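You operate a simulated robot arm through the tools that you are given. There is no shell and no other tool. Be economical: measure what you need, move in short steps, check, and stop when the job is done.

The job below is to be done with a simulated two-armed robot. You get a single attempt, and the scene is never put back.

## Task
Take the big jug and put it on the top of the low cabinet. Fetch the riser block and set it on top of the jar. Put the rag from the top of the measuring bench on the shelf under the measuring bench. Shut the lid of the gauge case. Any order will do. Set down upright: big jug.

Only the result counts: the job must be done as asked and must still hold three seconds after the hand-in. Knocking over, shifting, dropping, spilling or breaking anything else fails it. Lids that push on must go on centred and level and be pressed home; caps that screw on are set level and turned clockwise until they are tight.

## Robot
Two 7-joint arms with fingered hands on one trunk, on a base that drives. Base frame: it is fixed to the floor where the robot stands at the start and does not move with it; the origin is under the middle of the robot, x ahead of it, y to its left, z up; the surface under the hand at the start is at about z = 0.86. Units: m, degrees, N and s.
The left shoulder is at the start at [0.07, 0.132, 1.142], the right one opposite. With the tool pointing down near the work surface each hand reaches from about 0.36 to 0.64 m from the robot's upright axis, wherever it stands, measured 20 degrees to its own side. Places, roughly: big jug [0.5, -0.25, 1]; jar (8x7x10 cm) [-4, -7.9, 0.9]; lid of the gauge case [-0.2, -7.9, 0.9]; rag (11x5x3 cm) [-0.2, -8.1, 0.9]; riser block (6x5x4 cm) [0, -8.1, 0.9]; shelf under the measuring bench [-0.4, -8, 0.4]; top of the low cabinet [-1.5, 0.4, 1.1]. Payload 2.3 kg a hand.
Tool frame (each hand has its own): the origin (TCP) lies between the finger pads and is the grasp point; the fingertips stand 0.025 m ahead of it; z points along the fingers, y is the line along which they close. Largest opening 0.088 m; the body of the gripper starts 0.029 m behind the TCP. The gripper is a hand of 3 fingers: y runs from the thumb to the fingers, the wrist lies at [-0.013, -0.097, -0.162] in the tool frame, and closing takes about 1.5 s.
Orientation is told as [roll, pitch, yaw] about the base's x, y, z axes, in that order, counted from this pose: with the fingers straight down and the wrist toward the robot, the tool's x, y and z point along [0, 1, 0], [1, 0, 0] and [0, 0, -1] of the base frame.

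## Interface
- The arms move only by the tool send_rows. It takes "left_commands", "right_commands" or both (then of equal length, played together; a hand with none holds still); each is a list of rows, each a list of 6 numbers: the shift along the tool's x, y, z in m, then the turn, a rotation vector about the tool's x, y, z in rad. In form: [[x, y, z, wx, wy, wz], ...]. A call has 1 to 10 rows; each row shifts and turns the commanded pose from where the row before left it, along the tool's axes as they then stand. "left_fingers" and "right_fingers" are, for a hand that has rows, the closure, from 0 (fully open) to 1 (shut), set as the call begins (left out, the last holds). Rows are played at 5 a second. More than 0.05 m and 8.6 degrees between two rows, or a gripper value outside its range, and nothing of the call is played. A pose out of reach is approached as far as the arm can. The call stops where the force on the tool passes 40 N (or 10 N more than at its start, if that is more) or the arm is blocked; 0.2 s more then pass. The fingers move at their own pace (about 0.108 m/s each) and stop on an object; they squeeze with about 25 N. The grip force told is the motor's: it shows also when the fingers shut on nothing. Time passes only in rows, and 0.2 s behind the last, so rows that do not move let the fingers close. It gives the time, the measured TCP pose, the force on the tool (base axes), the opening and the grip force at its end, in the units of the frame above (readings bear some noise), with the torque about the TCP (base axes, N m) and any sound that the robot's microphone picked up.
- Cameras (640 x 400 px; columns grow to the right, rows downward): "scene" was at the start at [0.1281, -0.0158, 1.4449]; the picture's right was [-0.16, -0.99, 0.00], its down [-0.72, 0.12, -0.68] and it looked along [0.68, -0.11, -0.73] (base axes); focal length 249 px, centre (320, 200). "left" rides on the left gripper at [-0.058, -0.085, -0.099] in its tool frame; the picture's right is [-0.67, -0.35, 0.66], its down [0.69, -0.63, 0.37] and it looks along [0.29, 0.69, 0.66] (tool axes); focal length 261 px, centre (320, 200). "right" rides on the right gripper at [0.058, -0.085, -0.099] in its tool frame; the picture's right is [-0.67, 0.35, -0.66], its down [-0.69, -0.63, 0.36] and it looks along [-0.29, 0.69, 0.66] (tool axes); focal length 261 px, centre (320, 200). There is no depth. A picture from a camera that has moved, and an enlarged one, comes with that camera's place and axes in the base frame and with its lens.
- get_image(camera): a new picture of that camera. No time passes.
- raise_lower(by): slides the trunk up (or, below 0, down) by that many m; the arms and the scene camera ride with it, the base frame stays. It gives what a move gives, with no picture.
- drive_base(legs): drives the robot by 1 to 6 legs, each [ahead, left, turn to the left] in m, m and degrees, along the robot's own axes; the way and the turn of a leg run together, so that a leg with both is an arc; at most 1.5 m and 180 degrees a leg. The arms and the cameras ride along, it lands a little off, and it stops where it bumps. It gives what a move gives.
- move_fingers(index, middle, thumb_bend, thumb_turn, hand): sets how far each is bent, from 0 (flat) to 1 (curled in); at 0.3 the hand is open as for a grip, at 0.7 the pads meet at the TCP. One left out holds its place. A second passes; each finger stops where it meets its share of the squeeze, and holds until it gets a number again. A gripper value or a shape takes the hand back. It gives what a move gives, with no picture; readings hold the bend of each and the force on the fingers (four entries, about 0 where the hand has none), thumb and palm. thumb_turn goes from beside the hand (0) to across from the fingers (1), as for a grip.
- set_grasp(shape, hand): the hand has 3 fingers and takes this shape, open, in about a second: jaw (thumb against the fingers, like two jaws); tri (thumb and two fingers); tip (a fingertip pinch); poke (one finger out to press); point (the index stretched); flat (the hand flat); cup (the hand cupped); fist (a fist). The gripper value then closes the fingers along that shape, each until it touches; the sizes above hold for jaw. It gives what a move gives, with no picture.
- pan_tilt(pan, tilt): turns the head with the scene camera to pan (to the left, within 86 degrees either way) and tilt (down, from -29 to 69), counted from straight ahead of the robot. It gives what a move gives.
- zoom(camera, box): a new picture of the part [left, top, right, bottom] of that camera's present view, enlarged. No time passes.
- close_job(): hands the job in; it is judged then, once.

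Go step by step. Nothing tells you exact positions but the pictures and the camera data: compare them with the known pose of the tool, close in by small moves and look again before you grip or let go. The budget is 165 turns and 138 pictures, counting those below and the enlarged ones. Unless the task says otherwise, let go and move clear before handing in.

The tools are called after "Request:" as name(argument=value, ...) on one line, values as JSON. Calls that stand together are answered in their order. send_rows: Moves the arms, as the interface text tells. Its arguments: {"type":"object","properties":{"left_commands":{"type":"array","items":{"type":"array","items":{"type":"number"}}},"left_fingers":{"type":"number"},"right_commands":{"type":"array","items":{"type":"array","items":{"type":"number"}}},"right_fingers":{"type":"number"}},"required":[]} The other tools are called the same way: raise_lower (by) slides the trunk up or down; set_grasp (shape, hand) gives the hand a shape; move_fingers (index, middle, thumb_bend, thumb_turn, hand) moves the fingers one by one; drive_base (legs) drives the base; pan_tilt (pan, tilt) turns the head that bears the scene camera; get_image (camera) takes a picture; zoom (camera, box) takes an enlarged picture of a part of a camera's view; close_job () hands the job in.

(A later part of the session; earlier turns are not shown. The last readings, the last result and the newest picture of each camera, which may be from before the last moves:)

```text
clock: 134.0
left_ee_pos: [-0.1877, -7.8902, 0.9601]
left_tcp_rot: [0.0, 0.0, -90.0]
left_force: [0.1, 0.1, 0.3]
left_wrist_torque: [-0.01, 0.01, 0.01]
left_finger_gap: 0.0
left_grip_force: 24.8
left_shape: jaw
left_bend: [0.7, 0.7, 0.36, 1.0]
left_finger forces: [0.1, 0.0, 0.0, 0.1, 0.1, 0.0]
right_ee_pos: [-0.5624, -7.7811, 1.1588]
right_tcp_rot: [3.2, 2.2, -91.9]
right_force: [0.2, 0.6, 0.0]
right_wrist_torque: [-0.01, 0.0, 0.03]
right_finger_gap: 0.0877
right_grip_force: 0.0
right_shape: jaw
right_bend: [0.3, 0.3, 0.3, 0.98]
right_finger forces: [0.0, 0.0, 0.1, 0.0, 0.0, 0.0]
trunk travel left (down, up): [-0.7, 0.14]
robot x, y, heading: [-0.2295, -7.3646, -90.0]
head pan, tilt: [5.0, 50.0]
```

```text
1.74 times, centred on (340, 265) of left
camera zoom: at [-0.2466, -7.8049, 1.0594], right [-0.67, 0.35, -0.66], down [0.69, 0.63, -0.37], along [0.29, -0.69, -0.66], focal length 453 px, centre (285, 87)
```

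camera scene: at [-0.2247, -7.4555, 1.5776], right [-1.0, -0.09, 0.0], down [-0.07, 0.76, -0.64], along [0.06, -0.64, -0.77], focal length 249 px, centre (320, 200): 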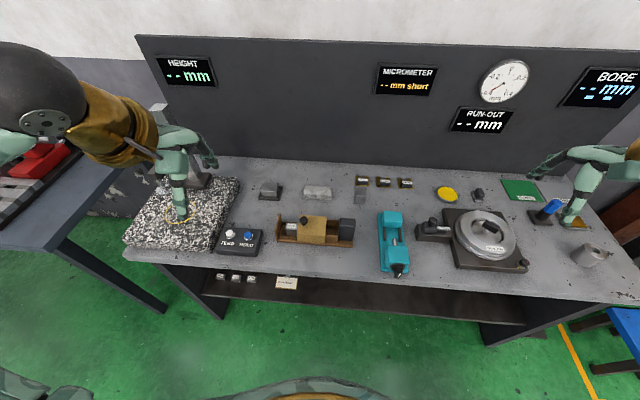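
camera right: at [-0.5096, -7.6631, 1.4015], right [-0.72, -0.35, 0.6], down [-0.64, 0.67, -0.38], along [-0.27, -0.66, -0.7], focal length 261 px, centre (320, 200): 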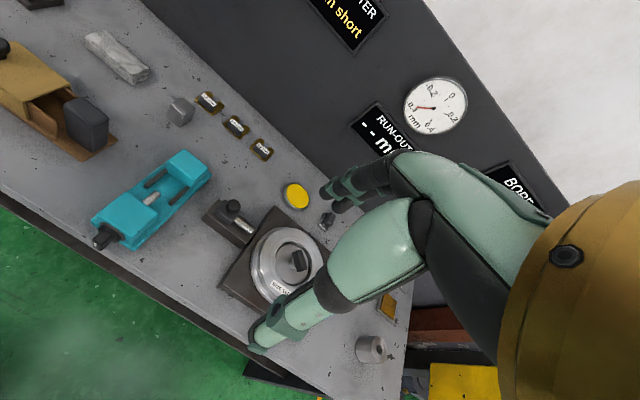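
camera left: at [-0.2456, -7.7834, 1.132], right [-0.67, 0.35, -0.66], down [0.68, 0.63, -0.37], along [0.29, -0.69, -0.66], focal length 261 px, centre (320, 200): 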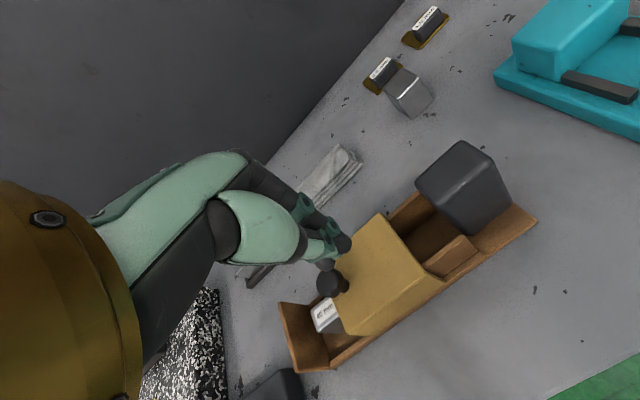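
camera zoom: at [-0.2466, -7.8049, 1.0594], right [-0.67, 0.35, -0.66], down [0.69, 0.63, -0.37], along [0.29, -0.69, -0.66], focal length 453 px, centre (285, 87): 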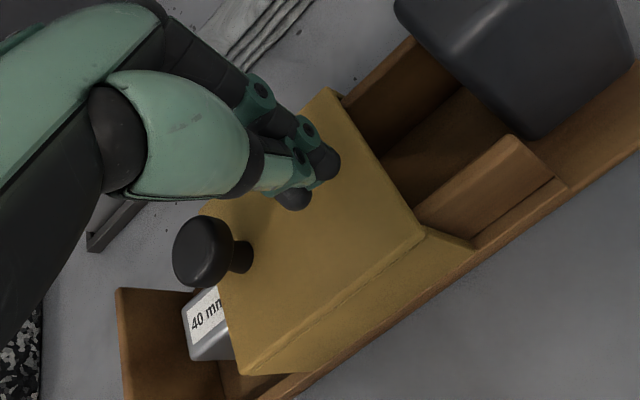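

Aligned with the knob stem. Pushing in +x by small steps.

Request:
send_rows(left_commands=[[0.01, 0, 0, 0, 0, 0], [0.01, 0, 0, 0, 0, 0], [0.008, 0, 0, 0, 0, 0], [0.008, 0, 0, 0, 0, 0], [0, 0, 0, 0, 0, 0]])

Request:
zoom(camera="left", box=[240, 150, 440, 380])

```text
clock: 135.2
left_ee_pos: [-0.1524, -7.8917, 0.9594]
left_tcp_rot: [0.1, 0.0, -90.0]
left_force: [-1.7, -0.2, -0.4]
left_wrist_torque: [0.02, 0.03, -0.01]
left_finger_gap: 0.0002
left_grip_force: 25.2
left_shape: jaw
left_bend: [0.7, 0.7, 0.36, 1.0]
left_finger forces: [0.0, 0.9, 0.0, 0.0, 0.1, 0.0]
right_ee_pos: [-0.564, -7.782, 1.159]
right_tcp_rot: [3.2, 2.3, -92.0]
right_force: [1.1, 2.0, 0.0]
right_wrist_torque: [0.0, 0.0, -0.01]
right_finger_gap: 0.0879
right_grip_force: 0.1
right_shape: jaw
right_bend: [0.3, 0.3, 0.3, 0.98]
right_finger forces: [0.0, 0.1, 0.0, 0.1, 0.1, 0.0]
trunk travel left (down, up): [-0.7, 0.14]
robot x, y, heading: [-0.2335, -7.3691, -90.0]
head pan, tilt: [5.0, 50.0]
```

```text
1.74 times, centred on (340, 265) of left
camera zoom: at [-0.2099, -7.8052, 1.06], right [-0.67, 0.35, -0.66], down [0.69, 0.63, -0.37], along [0.29, -0.69, -0.66], focal length 453 px, centre (285, 87)
```

zoom: 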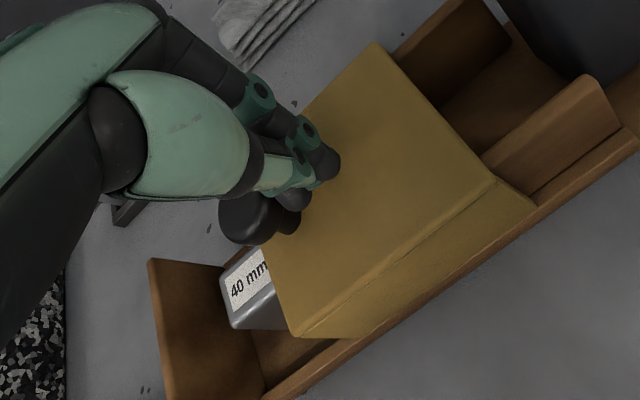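

Request:
send_rows(left_commands=[[0.008, 0, 0, 0, 0, 0], [0.008, 0, 0, 0, 0, 0], [0.008, 0, 0, 0, 0, 0], [0, 0, 0, 0, 0, 0]])

Request:
zoom(camera="left", box=[240, 150, 440, 380])

Request:
zoom(camera="scene", box=[240, 150, 400, 270])

```text
clock: 136.2
left_ee_pos: [-0.1298, -7.8907, 0.9602]
left_tcp_rot: [0.1, 0.0, -89.9]
left_force: [-0.9, 0.2, 0.8]
left_wrist_torque: [-0.03, -0.01, -0.01]
left_finger_gap: 0.0001
left_grip_force: 24.8
left_shape: jaw
left_bend: [0.7, 0.7, 0.36, 1.0]
left_finger forces: [0.1, 1.1, 0.0, 0.0, 0.0, 0.0]
right_ee_pos: [-0.5645, -7.7823, 1.1588]
right_tcp_rot: [3.2, 2.2, -92.0]
right_force: [0.2, 0.0, -0.4]
right_wrist_torque: [0.0, 0.01, -0.01]
right_finger_gap: 0.088
right_grip_force: 0.1
right_shape: jaw
right_bend: [0.3, 0.3, 0.3, 0.98]
right_finger forces: [0.0, 0.0, 0.0, 0.0, 0.0, 0.1]
trunk travel left (down, up): [-0.7, 0.14]
robot x, y, heading: [-0.2323, -7.3606, -89.9]
head pan, tilt: [5.0, 50.0]
```

```text
1.74 times, centred on (340, 265) of left
camera zoom: at [-0.1875, -7.8058, 1.0597], right [-0.67, 0.35, -0.66], down [0.69, 0.63, -0.37], along [0.29, -0.69, -0.66], focal length 453 px, centre (285, 87)
```

zoom: 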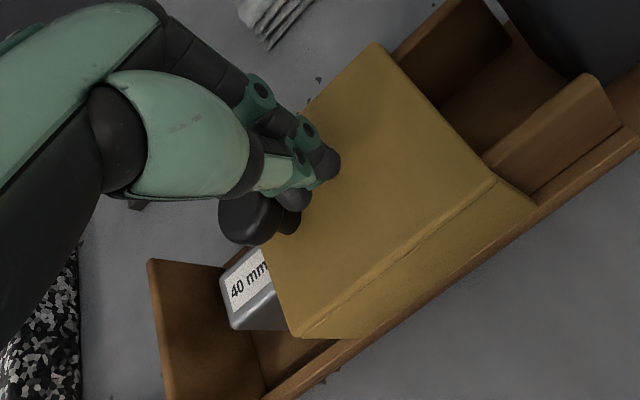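

```text
3.33 times, centred on (320, 210) of scene
camera zoom: at [-0.2253, -7.495, 1.4405], right [-1.0, -0.09, 0.0], down [-0.07, 0.76, -0.64], along [0.06, -0.64, -0.77], focal length 829 px, centre (320, 167)
```

zoom: 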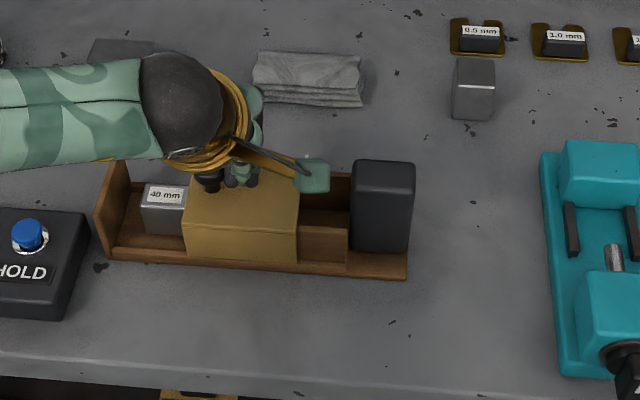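

The whole case slid (~3 cm) because the lid sticks to it; I must brace it. Plan: right hand, yawed 90°, grips the black block fixed on the case, pulls the case back to its old place, then the left hand slides the lid. First lift the left hand away and turn the right hand.

Request:
send_rows(left_commands=[[-0.006, 0, 0, 0, 0, 0], [0, 0, -0.04, 0, 0, 0], [0, 0, -0.04, 0, 0, 0], [0, 0, -0.04, 0, 0, 0], [0.04, 0, 0, 0, 0, 0], [0.04, 0, 0, 0, 0, 0], [0.03, 0, 0, 0, 0, 0]])

Request:
send_rows(right_commands=[[0, 0, 0, -0.038, -0.056, 0], [0, 0, 0, 0, 0, -0.146], [0, 0, 0, 0, 0, -0.146], [0, 0, 0, 0, 0, -0.146], [0, 0, 0, 0, 0, -0.146], [0, 0, 0, 0, 0, -0.146], [0, 0, 0, 0, 0, -0.146], [0, 0, 0, 0, 0, -0.146], [0, 0, 0, 0, 0, -0.146], [0, 0, 0, 0, 0, -0.146]], right_fingers=0)

Request:
send_rows(right_commands=[[0, 0, 0, 0, 0, -0.146], [0, 0, 0, 0, 0, -0.146], [0, 0, 0, 0, 0, 0]])

Request:
get_image(camera="scene")

```text
clock: 137.8
left_ee_pos: [-0.0245, -7.8925, 1.0788]
left_tcp_rot: [0.1, 0.0, -90.0]
left_force: [-0.6, 0.8, -0.7]
left_wrist_torque: [0.04, 0.01, 0.03]
left_finger_gap: 0.0
left_grip_force: 24.8
left_shape: jaw
left_bend: [0.7, 0.7, 0.36, 1.0]
left_finger forces: [0.1, 0.0, 0.0, 0.2, 0.1, 0.0]
right_ee_pos: [-0.5644, -7.7819, 1.16]
right_tcp_rot: [3.2, 2.2, -92.0]
right_force: [-0.2, 0.1, 1.2]
right_wrist_torque: [0.0, 0.0, 0.01]
right_finger_gap: 0.0878
right_grip_force: 0.0
right_shape: jaw
right_bend: [0.3, 0.3, 0.3, 0.98]
right_finger forces: [0.0, 0.0, 0.0, 0.0, 0.0, 0.0]
trunk travel left (down, up): [-0.7, 0.14]
robot x, y, heading: [-0.232, -7.3645, -89.9]
head pan, tilt: [5.0, 50.0]
```

```text
clock: 140.0
left_ee_pos: [-0.024, -7.8948, 1.0776]
left_tcp_rot: [0.1, 0.0, -89.9]
left_force: [-0.2, 0.1, -0.7]
left_wrist_torque: [-0.01, -0.02, 0.01]
left_finger_gap: 0.0
left_grip_force: 24.8
left_shape: jaw
left_bend: [0.7, 0.7, 0.36, 1.0]
left_finger forces: [0.1, 0.0, 0.0, 0.0, 0.1, 0.0]
right_ee_pos: [-0.5614, -7.7801, 1.1571]
right_tcp_rot: [0.1, 0.1, -19.1]
right_force: [0.8, 0.5, 0.3]
right_wrist_torque: [-0.01, 0.03, -0.06]
right_finger_gap: 0.0881
right_grip_force: 0.1
right_shape: jaw
right_bend: [0.3, 0.3, 0.3, 0.98]
right_finger forces: [0.0, 0.0, 0.0, 0.1, 0.1, 0.0]
trunk travel left (down, up): [-0.7, 0.14]
robot x, y, heading: [-0.2307, -7.3656, -90.0]
head pan, tilt: [5.0, 50.0]
```

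```text
clock: 140.8
left_ee_pos: [-0.025, -7.893, 1.0785]
left_tcp_rot: [0.1, 0.1, -89.9]
left_force: [-0.4, 0.6, 0.5]
left_wrist_torque: [-0.03, 0.01, 0.02]
left_finger_gap: 0.0
left_grip_force: 24.7
left_shape: jaw
left_bend: [0.7, 0.7, 0.36, 1.0]
left_finger forces: [0.0, 0.1, 0.1, 0.0, 0.1, 0.0]
right_ee_pos: [-0.5689, -7.7469, 1.1623]
right_tcp_rot: [-0.3, 0.9, -6.1]
right_force: [-0.4, 0.0, -1.2]
right_wrist_torque: [0.0, 0.01, 0.02]
right_finger_gap: 0.088
right_grip_force: 0.1
right_shape: jaw
right_bend: [0.3, 0.3, 0.3, 0.98]
right_finger forces: [0.0, 0.0, 0.0, 0.1, 0.0, 0.1]
right hand out of reach, approached as far as the arm can: row 1, 2
trunk travel left (down, up): [-0.7, 0.14]
robot x, y, heading: [-0.2341, -7.3668, -90.0]
head pan, tilt: [5.0, 50.0]
```

```text
57 pictures are left
camera scene: at [-0.2244, -7.4957, 1.4404], right [-1.0, -0.09, 0.0], down [-0.07, 0.76, -0.64], along [0.06, -0.64, -0.77], focal length 249 px, centre (320, 200)
```

scene: 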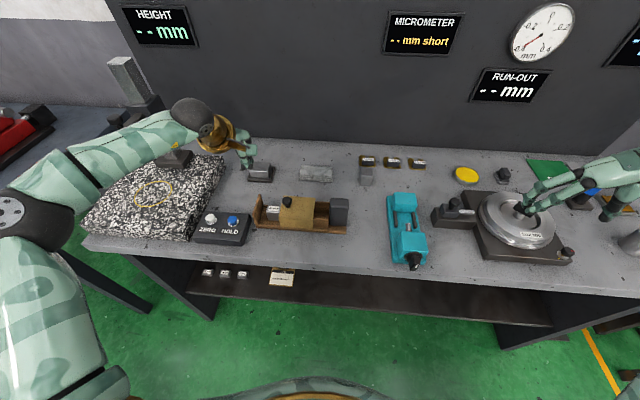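

Right hand is nearly at the wanted yaw. Moving it over the black block, completing the yaw on the way.

Request:
send_rows(right_commands=[[-0.014, 0.046, 0, 0, 0, 0], [-0.014, 0.046, 0, 0, 0, 0], [-0.014, 0.046, 0, 0, 0, 0], [-0.014, 0.046, 0, 0, 0, -0.035], [-0.014, 0.046, 0, 0, 0, -0.035], [-0.014, 0.046, 0, 0, 0, -0.035], [-0.014, 0.046, 0, 0, 0, 0], [0, 0, 0, 0, 0, 0]])

Request:
get_image(camera="scene")

```text
clock: 142.6
left_ee_pos: [-0.0256, -7.8933, 1.0791]
left_tcp_rot: [0.1, 0.0, -90.0]
left_force: [-0.3, 0.3, -0.2]
left_wrist_torque: [-0.01, -0.01, 0.0]
left_finger_gap: 0.0
left_grip_force: 25.6
left_shape: jaw
left_bend: [0.7, 0.7, 0.36, 1.0]
left_finger forces: [0.1, 0.0, 0.1, 0.0, 0.1, 0.0]
right_ee_pos: [-0.2714, -7.8227, 1.1495]
right_tcp_rot: [-0.1, 0.9, 2.7]
right_force: [-0.5, -0.9, -0.1]
right_wrist_torque: [0.01, -0.03, 0.01]
right_finger_gap: 0.0878
right_grip_force: 0.1
right_shape: jaw
right_bend: [0.3, 0.3, 0.3, 0.98]
right_finger forces: [0.0, 0.0, 0.0, 0.1, 0.0, 0.0]
right hand out of reach, approached as far as the arm can: row 5, 6, 7
trunk travel left (down, up): [-0.7, 0.14]
robot x, y, heading: [-0.2336, -7.3646, -89.8]
head pan, tilt: [5.0, 50.0]
```

```text
56 pictures are left
camera scene: at [-0.2249, -7.4951, 1.4405], right [-1.0, -0.09, 0.0], down [-0.07, 0.76, -0.64], along [0.06, -0.64, -0.77], focal length 249 px, centre (320, 200)
```

scene: 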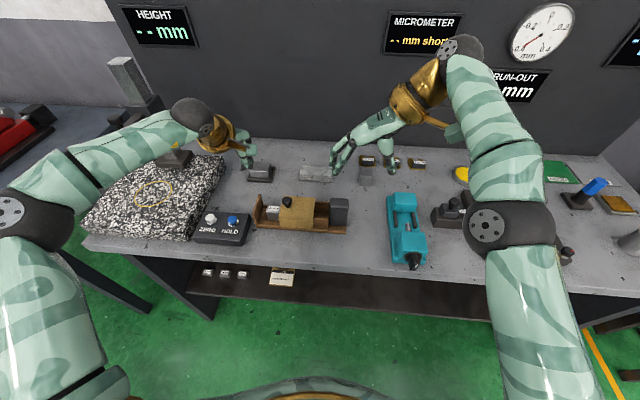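

Nearly there; drive the base ahead 7 cm to gain reach.

Request:
drive_base(legs=[[0.07, 0.0, 0]])

Request:
send_rows(right_commands=[[0, 0.012, 0, 0, 0, 0.02], [0, 0.012, 0, 0, 0, 0.02], [0, 0.012, 0.03, 0, 0, 0], [0, 0, 0.04, 0, 0, 0], [0, 0, 0, 0, 0, 0]])

Request:
zoom(camera="scene", box=[220, 130, 420, 280])

Request:
get_image(camera="right")

```text
clock: 143.6
left_ee_pos: [-0.0239, -7.955, 1.0828]
left_tcp_rot: [0.0, -0.5, -89.9]
left_force: [-0.8, -0.9, 0.7]
left_wrist_torque: [0.02, 0.02, -0.01]
left_finger_gap: 0.0
left_grip_force: 25.4
left_shape: jaw
left_bend: [0.7, 0.7, 0.36, 1.0]
left_finger forces: [0.1, 0.0, 0.0, 0.1, 0.1, 0.0]
right_ee_pos: [-0.2722, -7.8823, 1.1545]
right_tcp_rot: [-0.5, 1.0, 2.6]
right_force: [-0.7, 0.4, -0.7]
right_wrist_torque: [-0.03, 0.0, -0.02]
right_finger_gap: 0.0882
right_grip_force: 0.1
right_shape: jaw
right_bend: [0.3, 0.3, 0.3, 0.98]
right_finger forces: [0.0, 0.0, 0.0, 0.0, 0.0, 0.1]
trunk travel left (down, up): [-0.7, 0.14]
robot x, y, heading: [-0.2306, -7.4297, -89.6]
head pan, tilt: [5.0, 50.0]
```

```text
clock: 144.8
left_ee_pos: [-0.024, -7.9596, 1.0794]
left_tcp_rot: [0.1, 0.1, -89.9]
left_force: [-0.2, -0.4, -0.2]
left_wrist_torque: [0.0, 0.0, 0.01]
left_finger_gap: 0.0
left_grip_force: 24.9
left_shape: jaw
left_bend: [0.7, 0.7, 0.36, 1.0]
left_finger forces: [0.1, 0.0, 0.0, 0.1, 0.1, 0.0]
right_ee_pos: [-0.2369, -7.8894, 1.0796]
right_tcp_rot: [-0.3, 0.9, 0.4]
right_force: [0.0, 0.1, -0.6]
right_wrist_torque: [0.0, 0.02, 0.01]
right_finger_gap: 0.0878
right_grip_force: 0.0
right_shape: jaw
right_bend: [0.3, 0.3, 0.3, 0.98]
right_finger forces: [0.0, 0.0, 0.1, 0.0, 0.0, 0.0]
trunk travel left (down, up): [-0.7, 0.14]
robot x, y, heading: [-0.231, -7.4353, -90.1]
head pan, tilt: [5.0, 50.0]
```

```text
2.67 times, centred on (320, 205) of scene
camera zoom: at [-0.2239, -7.5623, 1.4406], right [-1.0, -0.09, 0.0], down [-0.07, 0.76, -0.64], along [0.06, -0.64, -0.77], focal length 663 px, centre (320, 187)
```

zoom: 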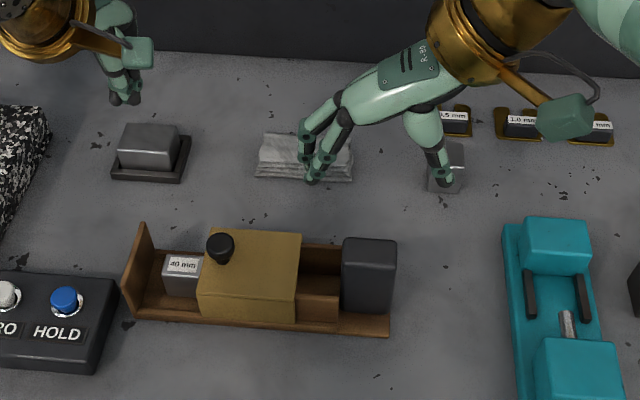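

```text
54 pictures are left
camera right: at [-0.3223, -7.8323, 1.1807], right [0.36, -0.67, 0.65], down [-0.63, -0.69, -0.35], along [0.69, -0.28, -0.67], focal length 261 px, centre (320, 200)
```

right: 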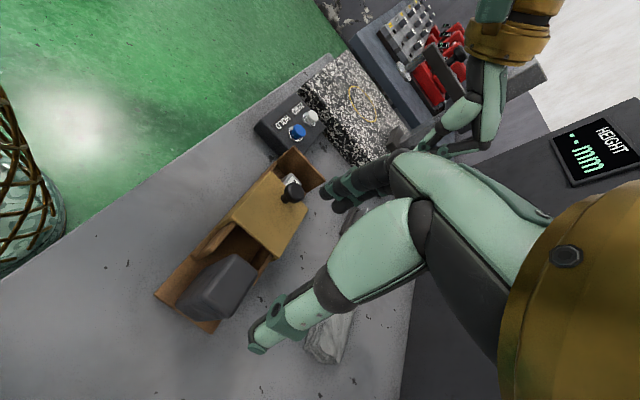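

Well aligned over the black block. Descending to grip it.

Request:
send_rows(right_commands=[[0, 0, 0.035, 0, 0, 0], [0, 0, 0.035, 0, 0, 0], [0, 0, 0.03, 0, 0, 0], [0, 0, 0.02, 0, 0, 0], [0, 0, 0, 0, 0, 0]])

Request:
zoom(camera="scene", box=[240, 150, 400, 270])

```text
clock: 146.0
left_ee_pos: [-0.024, -7.9596, 1.079]
left_tcp_rot: [0.0, -0.1, -89.9]
left_force: [-0.4, -0.5, 0.1]
left_wrist_torque: [-0.04, -0.02, -0.02]
left_finger_gap: 0.0
left_grip_force: 25.1
left_shape: jaw
left_bend: [0.7, 0.7, 0.36, 1.0]
left_finger forces: [0.0, 0.0, 0.1, 0.0, 0.0, 0.0]
right_ee_pos: [-0.2414, -7.89, 0.9601]
right_tcp_rot: [-0.2, 0.9, 0.4]
right_force: [0.9, -0.1, 0.3]
right_wrist_torque: [0.02, -0.03, 0.02]
right_finger_gap: 0.0877
right_grip_force: 0.2
right_shape: jaw
right_bend: [0.3, 0.3, 0.3, 0.98]
right_finger forces: [0.0, 0.0, 0.1, 0.1, 0.1, 0.0]
trunk travel left (down, up): [-0.7, 0.14]
robot x, y, heading: [-0.2303, -7.432, -89.8]
head pan, tilt: [5.0, 50.0]
```

```text
3.33 times, centred on (320, 210) of scene
camera zoom: at [-0.224, -7.5628, 1.4405], right [-1.0, -0.09, 0.0], down [-0.07, 0.76, -0.64], along [0.06, -0.64, -0.77], focal length 829 px, centre (320, 167)
```

zoom: 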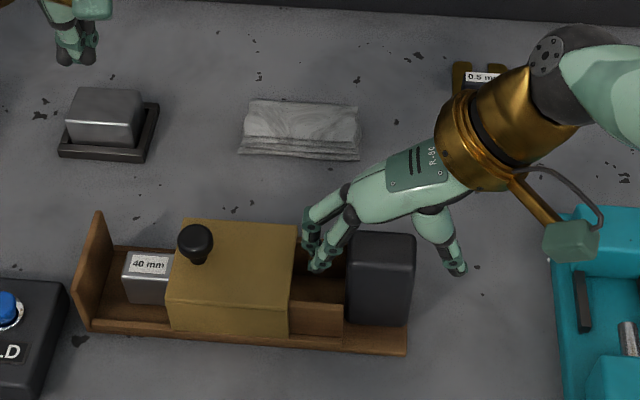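

Fingers straddle the block. Closing.

Request:
send_rows(right_commands=[[0, 0, 0, 0, 0, 0], [0, 0, 0, 0, 0, 0], [0, 0, 0, 0, 0, 0], [0, 0, 0, 0, 0, 0], [0, 0, 0, 0, 0, 0], [0, 0, 0, 0, 0, 0]], right_fingers=1)

Request:
zoom(camera="scene", box=[240, 150, 400, 270])

```text
clock: 147.4
left_ee_pos: [-0.0249, -7.9602, 1.0783]
left_tcp_rot: [0.1, 0.1, -89.9]
left_force: [0.2, -0.1, 0.8]
left_wrist_torque: [0.0, -0.02, -0.01]
left_finger_gap: 0.0
left_grip_force: 24.9
left_shape: jaw
left_bend: [0.7, 0.7, 0.36, 1.0]
left_finger forces: [0.0, 0.0, 0.0, 0.0, 0.0, 0.0]
right_ee_pos: [-0.2396, -7.8906, 0.9605]
right_tcp_rot: [-0.1, 0.9, 0.3]
right_force: [0.9, 0.3, 0.0]
right_wrist_torque: [0.0, 0.01, 0.03]
right_finger_gap: 0.0445
right_grip_force: 25.3
right_shape: jaw
right_bend: [0.29, 0.41, 0.72, 1.0]
right_finger forces: [14.6, 7.9, 0.0, 0.0, 22.6, 0.0]
trunk travel left (down, up): [-0.7, 0.14]
robot x, y, heading: [-0.2304, -7.4326, -89.9]
head pan, tilt: [5.0, 50.0]
```

```text
3.33 times, centred on (320, 210) of scene
camera zoom: at [-0.2241, -7.5633, 1.4405], right [-1.0, -0.09, 0.0], down [-0.07, 0.76, -0.64], along [0.06, -0.64, -0.77], focal length 829 px, centre (320, 167)
```

zoom: 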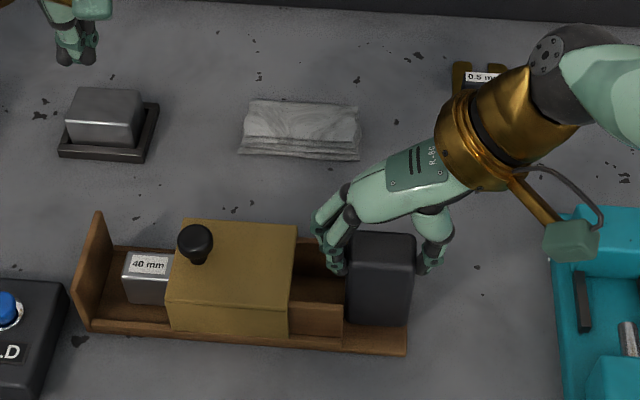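

Gripped firmly. Drag the case back −x by 3.3 cm to its original spot.

Request:
send_rows(right_commands=[[0, -0.008, 0, 0, 0, 0], [0, -0.008, 0, 0, 0, 0], [0, -0.008, 0, 0, 0, 0], [0, -0.009, 0, 0, 0, 0], [0, 0, 0, 0, 0, 0]])

Request:
zoom(camera="scene", box=[240, 150, 400, 270])

```text
clock: 148.6
left_ee_pos: [-0.0239, -7.9604, 1.0787]
left_tcp_rot: [0.0, 0.1, -90.0]
left_force: [-0.3, -0.3, 0.7]
left_wrist_torque: [-0.01, -0.03, 0.02]
left_finger_gap: 0.0
left_grip_force: 25.0
left_shape: jaw
left_bend: [0.7, 0.7, 0.36, 1.0]
left_finger forces: [0.0, 0.0, 0.1, 0.0, 0.1, 0.0]
right_ee_pos: [-0.2713, -7.8899, 0.9617]
right_tcp_rot: [-0.2, 0.9, 0.5]
right_force: [0.3, 0.3, -1.0]
right_wrist_torque: [0.01, 0.03, 0.02]
right_finger_gap: 0.0442
right_grip_force: 25.6
right_shape: jaw
right_bend: [0.29, 0.41, 0.72, 1.0]
right_finger forces: [14.7, 8.2, 0.0, 0.0, 23.0, 0.0]
trunk travel left (down, up): [-0.7, 0.14]
robot x, y, heading: [-0.2298, -7.4358, -89.9]
head pan, tilt: [5.0, 50.0]
```

```text
3.33 times, centred on (320, 210) of scene
camera zoom: at [-0.2241, -7.5635, 1.4405], right [-1.0, -0.09, 0.0], down [-0.07, 0.76, -0.64], along [0.06, -0.64, -0.77], focal length 829 px, centre (320, 167)
```

zoom: 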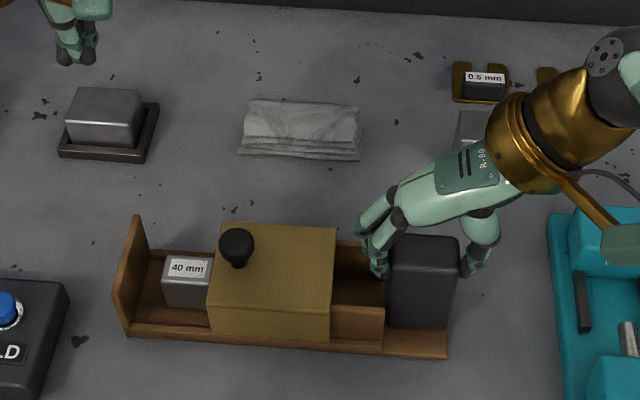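

Case is back in place. Now bring the left fingers to the −x side of the knob again, beside the right hand.

Request:
send_rows(left_commands=[[-0.036, -0.017, 0, 0, 0, 0], [-0.036, -0.017, 0, 0, 0, 0], [-0.037, -0.017, 0, 0, 0, 0], [-0.037, -0.017, 0, 0, 0, 0], [0, 0, 0.035, 0, 0, 0], [0, 0, 0.03, 0, 0, 0], [0, 0, 0, 0, 0, 0]])

Request:
zoom(camera="scene", box=[240, 130, 400, 270])

Request:
zoom(camera="left", box=[240, 150, 440, 380])

```text
clock: 150.2
left_ee_pos: [-0.1744, -7.8906, 1.0149]
left_tcp_rot: [0.0, -0.1, -89.9]
left_force: [-0.4, 1.0, 0.4]
left_wrist_torque: [-0.01, -0.04, -0.02]
left_finger_gap: 0.0001
left_grip_force: 24.9
left_shape: jaw
left_bend: [0.7, 0.7, 0.36, 1.0]
left_finger forces: [0.0, 0.1, 0.1, 0.0, 0.0, 0.0]
right_ee_pos: [-0.2716, -7.8904, 0.9614]
right_tcp_rot: [0.0, 0.9, 0.4]
right_force: [0.0, -0.2, -0.5]
right_wrist_torque: [0.01, 0.04, -0.02]
right_finger_gap: 0.0441
right_grip_force: 25.2
right_shape: jaw
right_bend: [0.73, 0.41, 0.72, 1.0]
right_finger forces: [15.0, 8.2, 0.1, 0.0, 23.0, 0.0]
trunk travel left (down, up): [-0.7, 0.14]
robot x, y, heading: [-0.2304, -7.434, -89.9]
head pan, tilt: [5.0, 50.0]
```

```text
2.86 times, centred on (320, 200) of scene
camera zoom: at [-0.2242, -7.5632, 1.4405], right [-1.0, -0.09, 0.0], down [-0.07, 0.76, -0.64], along [0.06, -0.64, -0.77], focal length 710 px, centre (320, 200)
```

zoom: 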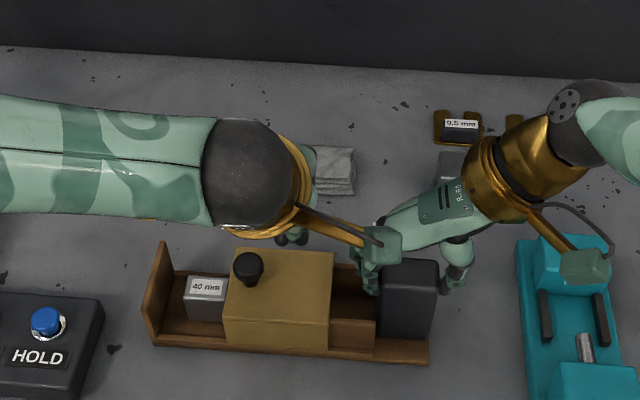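

```text
1.74 times, centred on (340, 265) of left
camera zoom: at [-0.2311, -7.8061, 1.1142], right [-0.67, 0.35, -0.66], down [0.69, 0.63, -0.37], along [0.29, -0.69, -0.66], focal length 453 px, centre (285, 87)
```

zoom: 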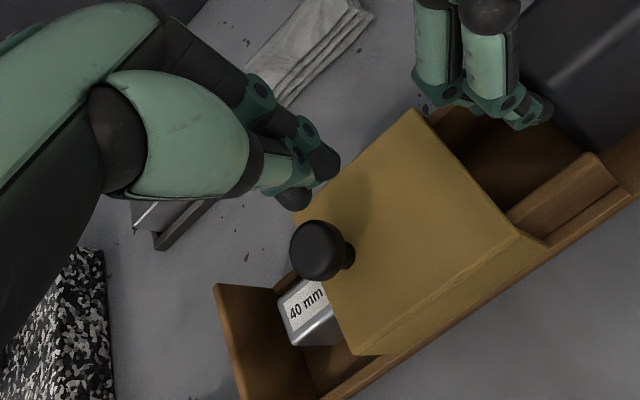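

Clear. Lower 5.5 cm and push the lid in +x with the right hand holding the case.

Request:
send_rows(left_commands=[[0, 0, 0.03, 0, 0, 0], [0, 0, 0.025, 0, 0, 0], [0.008, 0, 0, 0, 0, 0], [0.008, 0, 0, 0, 0, 0], [0.008, 0, 0, 0, 0, 0], [0.008, 0, 0, 0, 0, 0], [0, 0, 0, 0, 0, 0]], right_commands=[[0, 0, 0, 0, 0, 0], [0, 0, 0, 0, 0, 0], [0, 0, 0, 0, 0, 0], [0, 0, 0, 0, 0, 0], [0, 0, 0, 0, 0, 0], [0, 0, 0, 0, 0, 0], [0, 0, 0, 0, 0, 0]])

Request:
zoom(camera="left", box=[240, 150, 440, 380])

```text
clock: 151.8
left_ee_pos: [-0.1394, -7.892, 0.9605]
left_tcp_rot: [0.0, -0.1, -89.9]
left_force: [-4.7, -0.9, 2.9]
left_wrist_torque: [-0.06, 0.05, -0.06]
left_finger_gap: 0.0
left_grip_force: 25.2
left_shape: jaw
left_bend: [0.7, 0.7, 0.36, 1.0]
left_finger forces: [0.0, 1.9, 0.0, 0.1, 0.0, 0.0]
right_ee_pos: [-0.2703, -7.8893, 0.9607]
right_tcp_rot: [-0.1, 0.9, 0.4]
right_force: [5.2, -0.8, 0.3]
right_wrist_torque: [0.0, -0.11, 0.0]
right_finger_gap: 0.0442
right_grip_force: 24.6
right_shape: jaw
right_bend: [0.29, 0.41, 0.72, 1.0]
right_finger forces: [17.4, 9.9, 0.1, 0.0, 22.2, 0.1]
trunk travel left (down, up): [-0.7, 0.14]
robot x, y, heading: [-0.2294, -7.4312, -89.6]
head pan, tilt: [5.0, 50.0]
```

```text
1.74 times, centred on (340, 265) of left
camera zoom: at [-0.1969, -7.8068, 1.0595], right [-0.67, 0.35, -0.66], down [0.69, 0.63, -0.37], along [0.29, -0.69, -0.66], focal length 453 px, centre (285, 87)
```

zoom: 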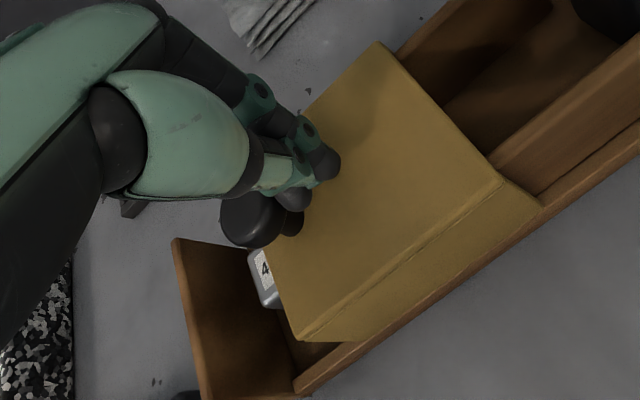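

The lid now slides over the 40 mm block while the case stays. Continue.

Request:
send_rows(left_commands=[[0.007, 0, 0, 0, 0, 0], [0.007, 0, 0, 0, 0, 0], [0.006, 0, 0, 0, 0, 0], [0, 0, 0, 0, 0, 0]], right_commands=[[0, 0, 0, 0, 0, 0], [0, 0, 0, 0, 0, 0], [0, 0, 0, 0, 0, 0], [0, 0, 0, 0, 0, 0]])

Request:
zoom(camera="left", box=[240, 150, 440, 380])

```text
clock: 152.8
left_ee_pos: [-0.1202, -7.892, 0.9588]
left_tcp_rot: [0.0, 0.0, -89.9]
left_force: [-4.7, -0.5, 2.8]
left_wrist_torque: [0.01, 0.03, -0.01]
left_finger_gap: 0.0001
left_grip_force: 25.1
left_shape: jaw
left_bend: [0.7, 0.7, 0.36, 1.0]
left_finger forces: [0.1, 1.8, 0.0, 0.0, 0.0, 0.1]
right_ee_pos: [-0.2718, -7.8899, 0.9607]
right_tcp_rot: [-0.2, 0.9, 0.4]
right_force: [5.1, 0.6, 0.3]
right_wrist_torque: [0.02, -0.1, 0.0]
right_finger_gap: 0.0441
right_grip_force: 25.4
right_shape: jaw
right_bend: [0.29, 0.41, 0.72, 1.0]
right_finger forces: [17.7, 9.8, 0.0, 0.0, 22.3, 0.1]
trunk travel left (down, up): [-0.7, 0.14]
robot x, y, heading: [-0.2254, -7.4281, -89.9]
head pan, tilt: [5.0, 50.0]
```

```text
1.74 times, centred on (340, 265) of left
camera zoom: at [-0.177, -7.8071, 1.0583], right [-0.67, 0.35, -0.66], down [0.68, 0.63, -0.37], along [0.29, -0.69, -0.66], focal length 453 px, centre (285, 87)
```

zoom: 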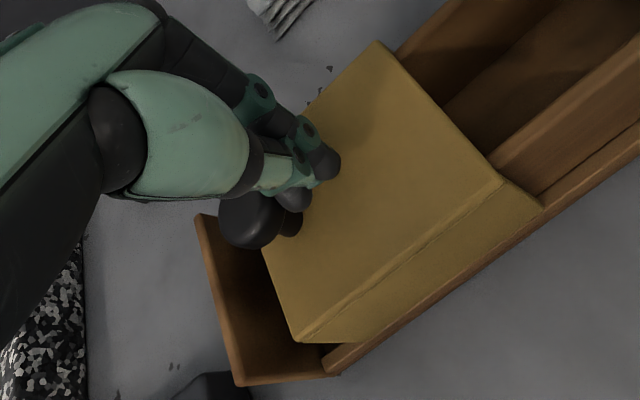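

Request:
send_rows(left_commands=[[0.006, 0, 0, 0, 0, 0], [0.006, 0, 0, 0, 0, 0], [0.004, 0, 0, 0, 0, 0], [0, 0, 0, 0, 0, 0]], right_commands=[[0, 0, 0, 0, 0, 0], [0, 0, 0, 0, 0, 0], [0, 0, 0, 0, 0, 0], [0, 0, 0, 0, 0, 0]])

Request:
send_rows(left_commands=[[0.003, 0, 0, 0, 0, 0], [0.003, 0, 0, 0, 0, 0], [0, 0, 0, 0, 0, 0]], right_commands=[[0, 0, 0, 0, 0, 0], [0, 0, 0, 0, 0, 0], [0, 0, 0, 0, 0, 0]])

Request:
zoom(camera="left", box=[240, 150, 440, 380])

```text
clock: 153.8
left_ee_pos: [-0.102, -7.8926, 0.9606]
left_tcp_rot: [0.0, 0.0, -89.9]
left_force: [-4.3, 1.0, 0.2]
left_wrist_torque: [0.0, 0.01, -0.04]
left_finger_gap: 0.0
left_grip_force: 24.4
left_shape: jaw
left_bend: [0.7, 0.7, 0.36, 1.0]
left_finger forces: [0.0, 1.5, 0.0, 0.0, 0.0, 0.0]
right_ee_pos: [-0.2709, -7.891, 0.9616]
right_tcp_rot: [-0.2, 0.9, 0.4]
right_force: [4.3, -0.1, -0.5]
right_wrist_torque: [0.01, -0.08, 0.0]
right_finger_gap: 0.0442
right_grip_force: 24.7
right_shape: jaw
right_bend: [0.29, 0.41, 0.72, 1.0]
right_finger forces: [17.4, 9.6, 0.1, 0.0, 22.5, 0.0]
trunk travel left (down, up): [-0.7, 0.14]
robot x, y, heading: [-0.2309, -7.4325, -90.1]
head pan, tilt: [5.0, 50.0]
```

```text
clock: 154.6
left_ee_pos: [-0.0978, -7.893, 0.9585]
left_tcp_rot: [0.0, 0.0, -89.9]
left_force: [-4.4, 0.1, 1.0]
left_wrist_torque: [-0.01, 0.07, -0.04]
left_finger_gap: 0.0003
left_grip_force: 24.9
left_shape: jaw
left_bend: [0.7, 0.7, 0.36, 1.0]
left_finger forces: [0.0, 1.9, 0.0, 0.0, 0.1, 0.0]
right_ee_pos: [-0.2723, -7.891, 0.9607]
right_tcp_rot: [0.0, 0.8, 0.4]
right_force: [4.3, 0.4, -0.4]
right_wrist_torque: [-0.02, -0.08, 0.02]
right_finger_gap: 0.0444
right_grip_force: 24.8
right_shape: jaw
right_bend: [0.29, 0.41, 0.72, 1.0]
right_finger forces: [17.5, 9.7, 0.0, 0.0, 22.4, 0.0]
trunk travel left (down, up): [-0.7, 0.14]
robot x, y, heading: [-0.23, -7.4277, -90.2]
head pan, tilt: [5.0, 50.0]
```

```text
1.74 times, centred on (340, 265) of left
camera zoom: at [-0.1548, -7.8073, 1.0588], right [-0.67, 0.35, -0.66], down [0.69, 0.63, -0.37], along [0.29, -0.69, -0.66], focal length 453 px, centre (285, 87)
```

zoom: 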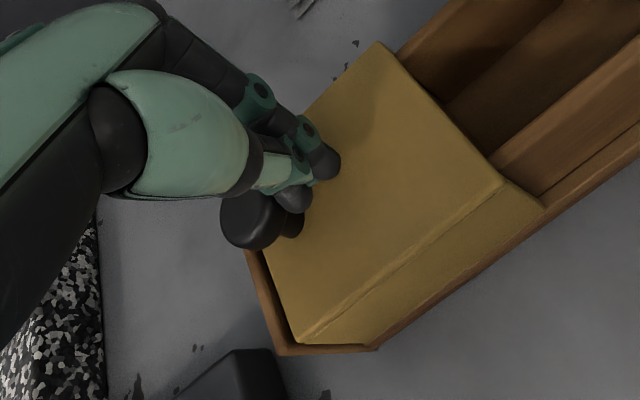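

Almost at the end wall; a few more small steps until the force rises.

Request:
send_rows(left_commands=[[0.003, 0, 0, 0, 0, 0], [0.003, 0, 0, 0, 0, 0], [0, 0, 0, 0, 0, 0]], right_commands=[[0, 0, 0, 0, 0, 0], [0, 0, 0, 0, 0, 0], [0, 0, 0, 0, 0, 0]])

Request:
send_rows(left_commands=[[0.002, 0, 0, 0, 0, 0], [0, 0, 0, 0, 0, 0]], right_commands=[[0, 0, 0, 0, 0, 0], [0, 0, 0, 0, 0, 0]])

Request:
zoom(camera="left", box=[240, 150, 440, 380])

```text
clock: 155.4
left_ee_pos: [-0.0938, -7.8922, 0.9593]
left_tcp_rot: [0.0, 0.0, -90.1]
left_force: [-12.5, -0.3, 3.0]
left_wrist_torque: [-0.01, 0.1, -0.07]
left_finger_gap: 0.0
left_grip_force: 25.1
left_shape: jaw
left_bend: [0.7, 0.7, 0.36, 1.0]
left_finger forces: [0.0, 26.3, 0.1, 0.0, 0.1, 0.0]
right_ee_pos: [-0.2721, -7.891, 0.9612]
right_tcp_rot: [-0.1, 0.9, 0.5]
right_force: [9.6, -0.4, 0.0]
right_wrist_torque: [0.0, -0.21, 0.04]
right_finger_gap: 0.0448
right_grip_force: 25.1
right_shape: jaw
right_bend: [0.28, 0.39, 0.73, 1.0]
right_finger forces: [19.4, 11.4, 0.0, 0.0, 20.6, 0.1]
trunk travel left (down, up): [-0.7, 0.14]
robot x, y, heading: [-0.2308, -7.4336, -89.8]
head pan, tilt: [5.0, 50.0]
```

```text
clock: 156.0
left_ee_pos: [-0.0908, -7.8925, 0.9577]
left_tcp_rot: [0.0, 0.1, -90.0]
left_force: [-15.9, -0.5, 1.3]
left_wrist_torque: [0.0, 0.2, -0.1]
left_finger_gap: 0.0001
left_grip_force: 24.6
left_shape: jaw
left_bend: [0.7, 0.7, 0.36, 1.0]
left_finger forces: [0.1, 30.6, 0.1, 0.0, 0.1, 0.0]
right_ee_pos: [-0.2717, -7.8906, 0.9624]
right_tcp_rot: [0.0, 0.9, 0.4]
right_force: [14.8, 0.3, 0.0]
right_wrist_torque: [-0.02, -0.32, -0.02]
right_finger_gap: 0.0457
right_grip_force: 24.7
right_shape: jaw
right_bend: [0.27, 0.38, 0.74, 1.0]
right_finger forces: [20.8, 12.8, 0.0, 0.0, 19.2, 0.0]
trunk travel left (down, up): [-0.7, 0.14]
robot x, y, heading: [-0.2316, -7.4334, -89.8]
head pan, tilt: [5.0, 50.0]
```

```text
1.74 times, centred on (340, 265) of left
camera zoom: at [-0.1479, -7.8068, 1.0583], right [-0.67, 0.35, -0.66], down [0.69, 0.63, -0.37], along [0.29, -0.69, -0.66], focal length 453 px, centre (285, 87)
```

zoom: 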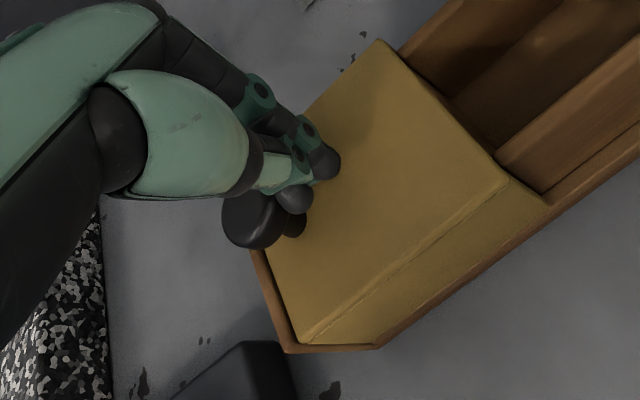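

The lid is hard against the end stop — shut. Backing the left hand off and up, then releasing the case with the right hand.

Request:
send_rows(left_commands=[[-0.004, 0, 0, 0, 0, 0], [-0.004, 0, 0, 0, 0, 0], [0, 0, -0.03, 0, 0, 0], [0, 0, -0.04, 0, 0, 0], [0, 0, -0.04, 0, 0, 0], [0.04, 0, 0, 0, 0, 0]], right_commands=[[0, 0, 0, 0, 0, 0], [0, 0, 0, 0, 0, 0], [0, 0, 0, 0, 0, 0], [0, 0, 0, 0, 0, 0], [0, 0, 0, 0, 0, 0], [0, 0, 0, 0, 0, 0]])

Request:
send_rows(right_commands=[[0, 0, 0, 0, 0, 0], [0, 0, 0, 0, 0, 0], [0, 0, 0, 0, 0, 0], [0, 0, 0, 0, 0, 0], [0, 0, -0.03, 0, 0, 0], [0, 0, -0.04, 0, 0, 0], [0, 0, -0.04, 0, 0, 0], [0, 0, -0.04, 0, 0, 0]], right_fingers=0)

Request:
zoom(camera="scene", box=[220, 130, 420, 280])

```text
clock: 157.4
left_ee_pos: [-0.0573, -7.8925, 1.0698]
left_tcp_rot: [0.0, 0.0, -90.0]
left_force: [-0.1, -0.3, 1.4]
left_wrist_torque: [0.02, 0.02, -0.01]
left_finger_gap: 0.0
left_grip_force: 25.0
left_shape: jaw
left_bend: [0.7, 0.7, 0.36, 1.0]
left_finger forces: [0.1, 0.1, 0.0, 0.0, 0.1, 0.0]
right_ee_pos: [-0.2704, -7.8899, 0.962]
right_tcp_rot: [-0.1, 1.0, 0.3]
right_force: [-0.2, 0.0, -0.2]
right_wrist_torque: [0.03, -0.05, -0.02]
right_finger_gap: 0.0446
right_grip_force: 24.9
right_shape: jaw
right_bend: [0.28, 0.4, 0.73, 1.0]
right_finger forces: [15.7, 9.0, 0.0, 0.0, 25.4, 0.0]
trunk travel left (down, up): [-0.7, 0.14]
robot x, y, heading: [-0.2293, -7.4351, -90.2]
head pan, tilt: [5.0, 50.0]
```

```text
clock: 159.2
left_ee_pos: [-0.0577, -7.8923, 1.0693]
left_tcp_rot: [0.0, 0.0, -89.9]
left_force: [0.3, 0.2, 0.1]
left_wrist_torque: [-0.01, 0.02, 0.03]
left_finger_gap: 0.0
left_grip_force: 24.8
left_shape: jaw
left_bend: [0.7, 0.7, 0.36, 1.0]
left_finger forces: [0.0, 0.0, 0.0, 0.1, 0.1, 0.1]
right_ee_pos: [-0.2658, -7.8893, 1.1126]
right_tcp_rot: [0.0, 0.9, 0.5]
right_force: [-0.3, 0.2, -0.1]
right_wrist_torque: [0.01, -0.03, 0.01]
right_finger_gap: 0.0877
right_grip_force: 0.2
right_shape: jaw
right_bend: [0.3, 0.3, 0.3, 0.98]
right_finger forces: [0.0, 0.0, 0.0, 0.0, 0.0, 0.0]
trunk travel left (down, up): [-0.7, 0.14]
robot x, y, heading: [-0.2252, -7.4326, -90.1]
head pan, tilt: [5.0, 50.0]
```

```text
2.67 times, centred on (320, 205) of scene
camera zoom: at [-0.2235, -7.5625, 1.4405], right [-1.0, -0.09, 0.0], down [-0.07, 0.76, -0.64], along [0.06, -0.64, -0.77], focal length 663 px, centre (320, 187)
```

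zoom: 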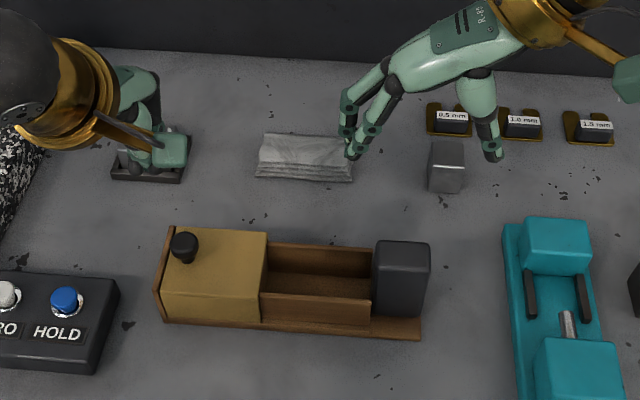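

Lid shut and case in place. Next the rag: move the right hand out of the way and yaw it back, then drive ahead 9 cm and bring the left hand over the rag.

Request:
send_rows(right_commands=[[0, -0.04, -0.01, 0, 0, 0], [0, -0.04, -0.01, 0, 0, 0], [0, -0.04, -0.01, 0, 0, 0], [0, -0.04, 0, 0, 0, 0.146], [0, -0.03, 0, 0, 0, 0.146], [0, 0, 0, 0, 0, 0.146], [0, 0, 0, 0, 0, 0.146], [0, 0, 0, 0, 0, 0.146], [0, 0, 0, 0, 0, 0.146], [0, 0, 0, 0, 0, 0.146]])

Request:
send_rows(right_commands=[[0, -0.02, -0.02, 0, 0, 0.146], [0, -0.03, -0.02, 0, 0, 0.146], [0, -0.03, 0, 0, 0, 0.146], [0, 0, 0, 0, 0, 0.11], [0, -0.02, 0, 0, 0, 0], [0, 0, 0, 0, 0, 0]], left_commands=[[-0.02, 0, -0.02, 0, 0, 0], [-0.02, 0, -0.02, 0, 0, 0], [-0.03, 0, 0, 0, 0, 0], [-0.03, 0, 0, 0, 0, 0], [0, 0, 0, 0, 0, 0], [0, 0, 0, 0, 0, 0]], left_fingers=0)

Request:
drive_base(legs=[[0.09, 0, 0]])

Request:
get_image(camera="scene")

```text
clock: 161.4
left_ee_pos: [-0.0572, -7.8927, 1.0706]
left_tcp_rot: [0.1, 0.0, -89.9]
left_force: [0.2, 0.9, 0.3]
left_wrist_torque: [0.03, -0.02, -0.03]
left_finger_gap: 0.0
left_grip_force: 25.5
left_shape: jaw
left_bend: [0.7, 0.7, 0.36, 1.0]
left_finger forces: [0.0, 0.0, 0.0, 0.0, 0.0, 0.0]
right_ee_pos: [-0.4571, -7.8845, 1.1446]
right_tcp_rot: [-0.9, 0.3, -58.4]
right_force: [0.2, -0.3, -0.4]
right_wrist_torque: [-0.01, -0.01, 0.0]
right_finger_gap: 0.0879
right_grip_force: 0.1
right_shape: jaw
right_bend: [0.3, 0.3, 0.3, 0.98]
right_finger forces: [0.0, 0.0, 0.0, 0.0, 0.0, 0.1]
trunk travel left (down, up): [-0.7, 0.14]
robot x, y, heading: [-0.2288, -7.4351, -89.5]
head pan, tilt: [5.0, 50.0]
```

```text
clock: 162.8
left_ee_pos: [-0.1575, -7.8908, 1.1097]
left_tcp_rot: [0.1, 0.0, -90.0]
left_force: [-0.2, -0.3, 0.4]
left_wrist_torque: [0.01, 0.01, 0.0]
left_finger_gap: 0.0874
left_grip_force: 0.1
left_shape: jaw
left_bend: [0.3, 0.3, 0.3, 0.98]
left_finger forces: [0.1, 0.0, 0.0, 0.0, 0.0, 0.0]
right_ee_pos: [-0.4867, -7.7941, 1.1856]
right_tcp_rot: [-0.9, -0.2, -89.5]
right_force: [0.0, 0.3, -0.5]
right_wrist_torque: [0.0, 0.0, 0.01]
right_finger_gap: 0.0878
right_grip_force: 0.1
right_shape: jaw
right_bend: [0.3, 0.3, 0.3, 0.98]
right_finger forces: [0.1, 0.0, 0.1, 0.0, 0.0, 0.0]
trunk travel left (down, up): [-0.7, 0.14]
robot x, y, heading: [-0.229, -7.4334, -89.9]
head pan, tilt: [5.0, 50.0]
```

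```text
clock: 163.9
left_ee_pos: [-0.1582, -7.9768, 1.1116]
left_tcp_rot: [0.0, -0.3, -89.9]
left_force: [0.6, -0.9, -0.1]
left_wrist_torque: [0.02, 0.02, 0.0]
left_finger_gap: 0.0877
left_grip_force: 0.0
left_shape: jaw
left_bend: [0.3, 0.3, 0.3, 0.98]
left_finger forces: [0.0, 0.1, 0.1, 0.0, 0.1, 0.0]
right_ee_pos: [-0.4852, -7.8792, 1.187]
right_tcp_rot: [-0.9, -0.2, -89.6]
right_force: [0.9, 0.0, 0.2]
right_wrist_torque: [-0.01, -0.01, 0.02]
right_finger_gap: 0.0877
right_grip_force: 0.1
right_shape: jaw
right_bend: [0.3, 0.3, 0.3, 0.98]
right_finger forces: [0.0, 0.1, 0.0, 0.0, 0.1, 0.0]
trunk travel left (down, up): [-0.7, 0.14]
robot x, y, heading: [-0.232, -7.5251, -89.8]
head pan, tilt: [5.0, 50.0]
```

```text
43 pictures are left
camera scene: at [-0.2242, -7.6473, 1.441], right [-1.0, -0.09, 0.0], down [-0.07, 0.76, -0.65], along [0.06, -0.64, -0.76], focal length 249 px, centre (320, 200)
```

scene: 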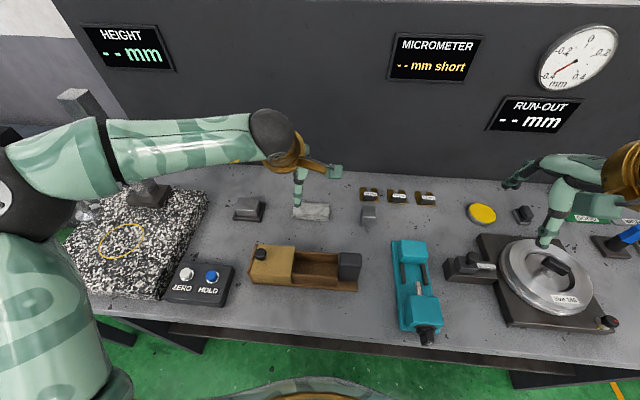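

Rag confirmed at (−0.159, −8.073). Moving the left hand over it and partly down.

Request:
send_rows(left_commands=[[0, 0.032, 0.01, 0, 0, 0], [0, 0.032, 0.01, 0, 0, 0], [0, 0.032, 0.01, 0, 0, 0], [0, 0, 0.04, 0, 0, 0], [0, 0, 0.04, 0, 0, 0], [0, 0, 0.03, 0, 0, 0], [0, 0, 0, 0, 0, 0]], left_fingers=0)

Request:
get_image(camera="left")

```text
clock: 165.5
left_ee_pos: [-0.1562, -8.0756, 0.9656]
left_tcp_rot: [-0.1, 0.0, -90.0]
left_force: [-0.3, 0.1, 0.2]
left_wrist_torque: [0.02, -0.01, 0.01]
left_finger_gap: 0.0877
left_grip_force: 0.1
left_shape: jaw
left_bend: [0.3, 0.3, 0.3, 0.98]
left_finger forces: [0.0, 0.1, 0.1, 0.0, 0.0, 0.0]
right_ee_pos: [-0.4855, -7.8823, 1.1865]
right_tcp_rot: [-0.9, -0.2, -89.5]
right_force: [0.2, -0.6, -0.1]
right_wrist_torque: [0.01, 0.01, 0.0]
right_finger_gap: 0.088
right_grip_force: 0.1
right_shape: jaw
right_bend: [0.3, 0.3, 0.3, 0.98]
right_finger forces: [0.0, 0.1, 0.0, 0.1, 0.1, 0.0]
trunk travel left (down, up): [-0.7, 0.14]
robot x, y, heading: [-0.2296, -7.5235, -90.0]
head pan, tilt: [5.0, 50.0]
```

```text
42 pictures are left
camera left: at [-0.2135, -7.9901, 1.0653], right [-0.67, 0.35, -0.66], down [0.69, 0.63, -0.37], along [0.29, -0.69, -0.66], focal length 261 px, centre (320, 200)
```

left: 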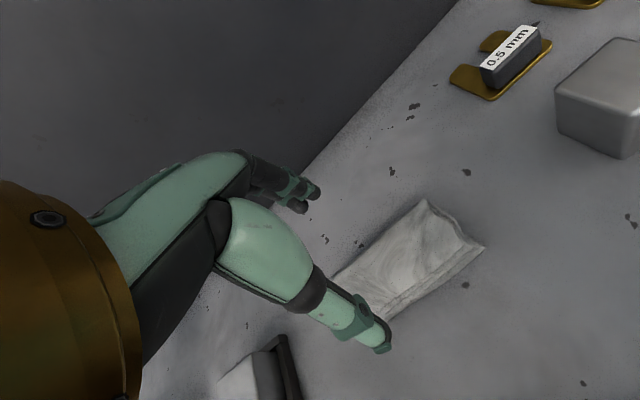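

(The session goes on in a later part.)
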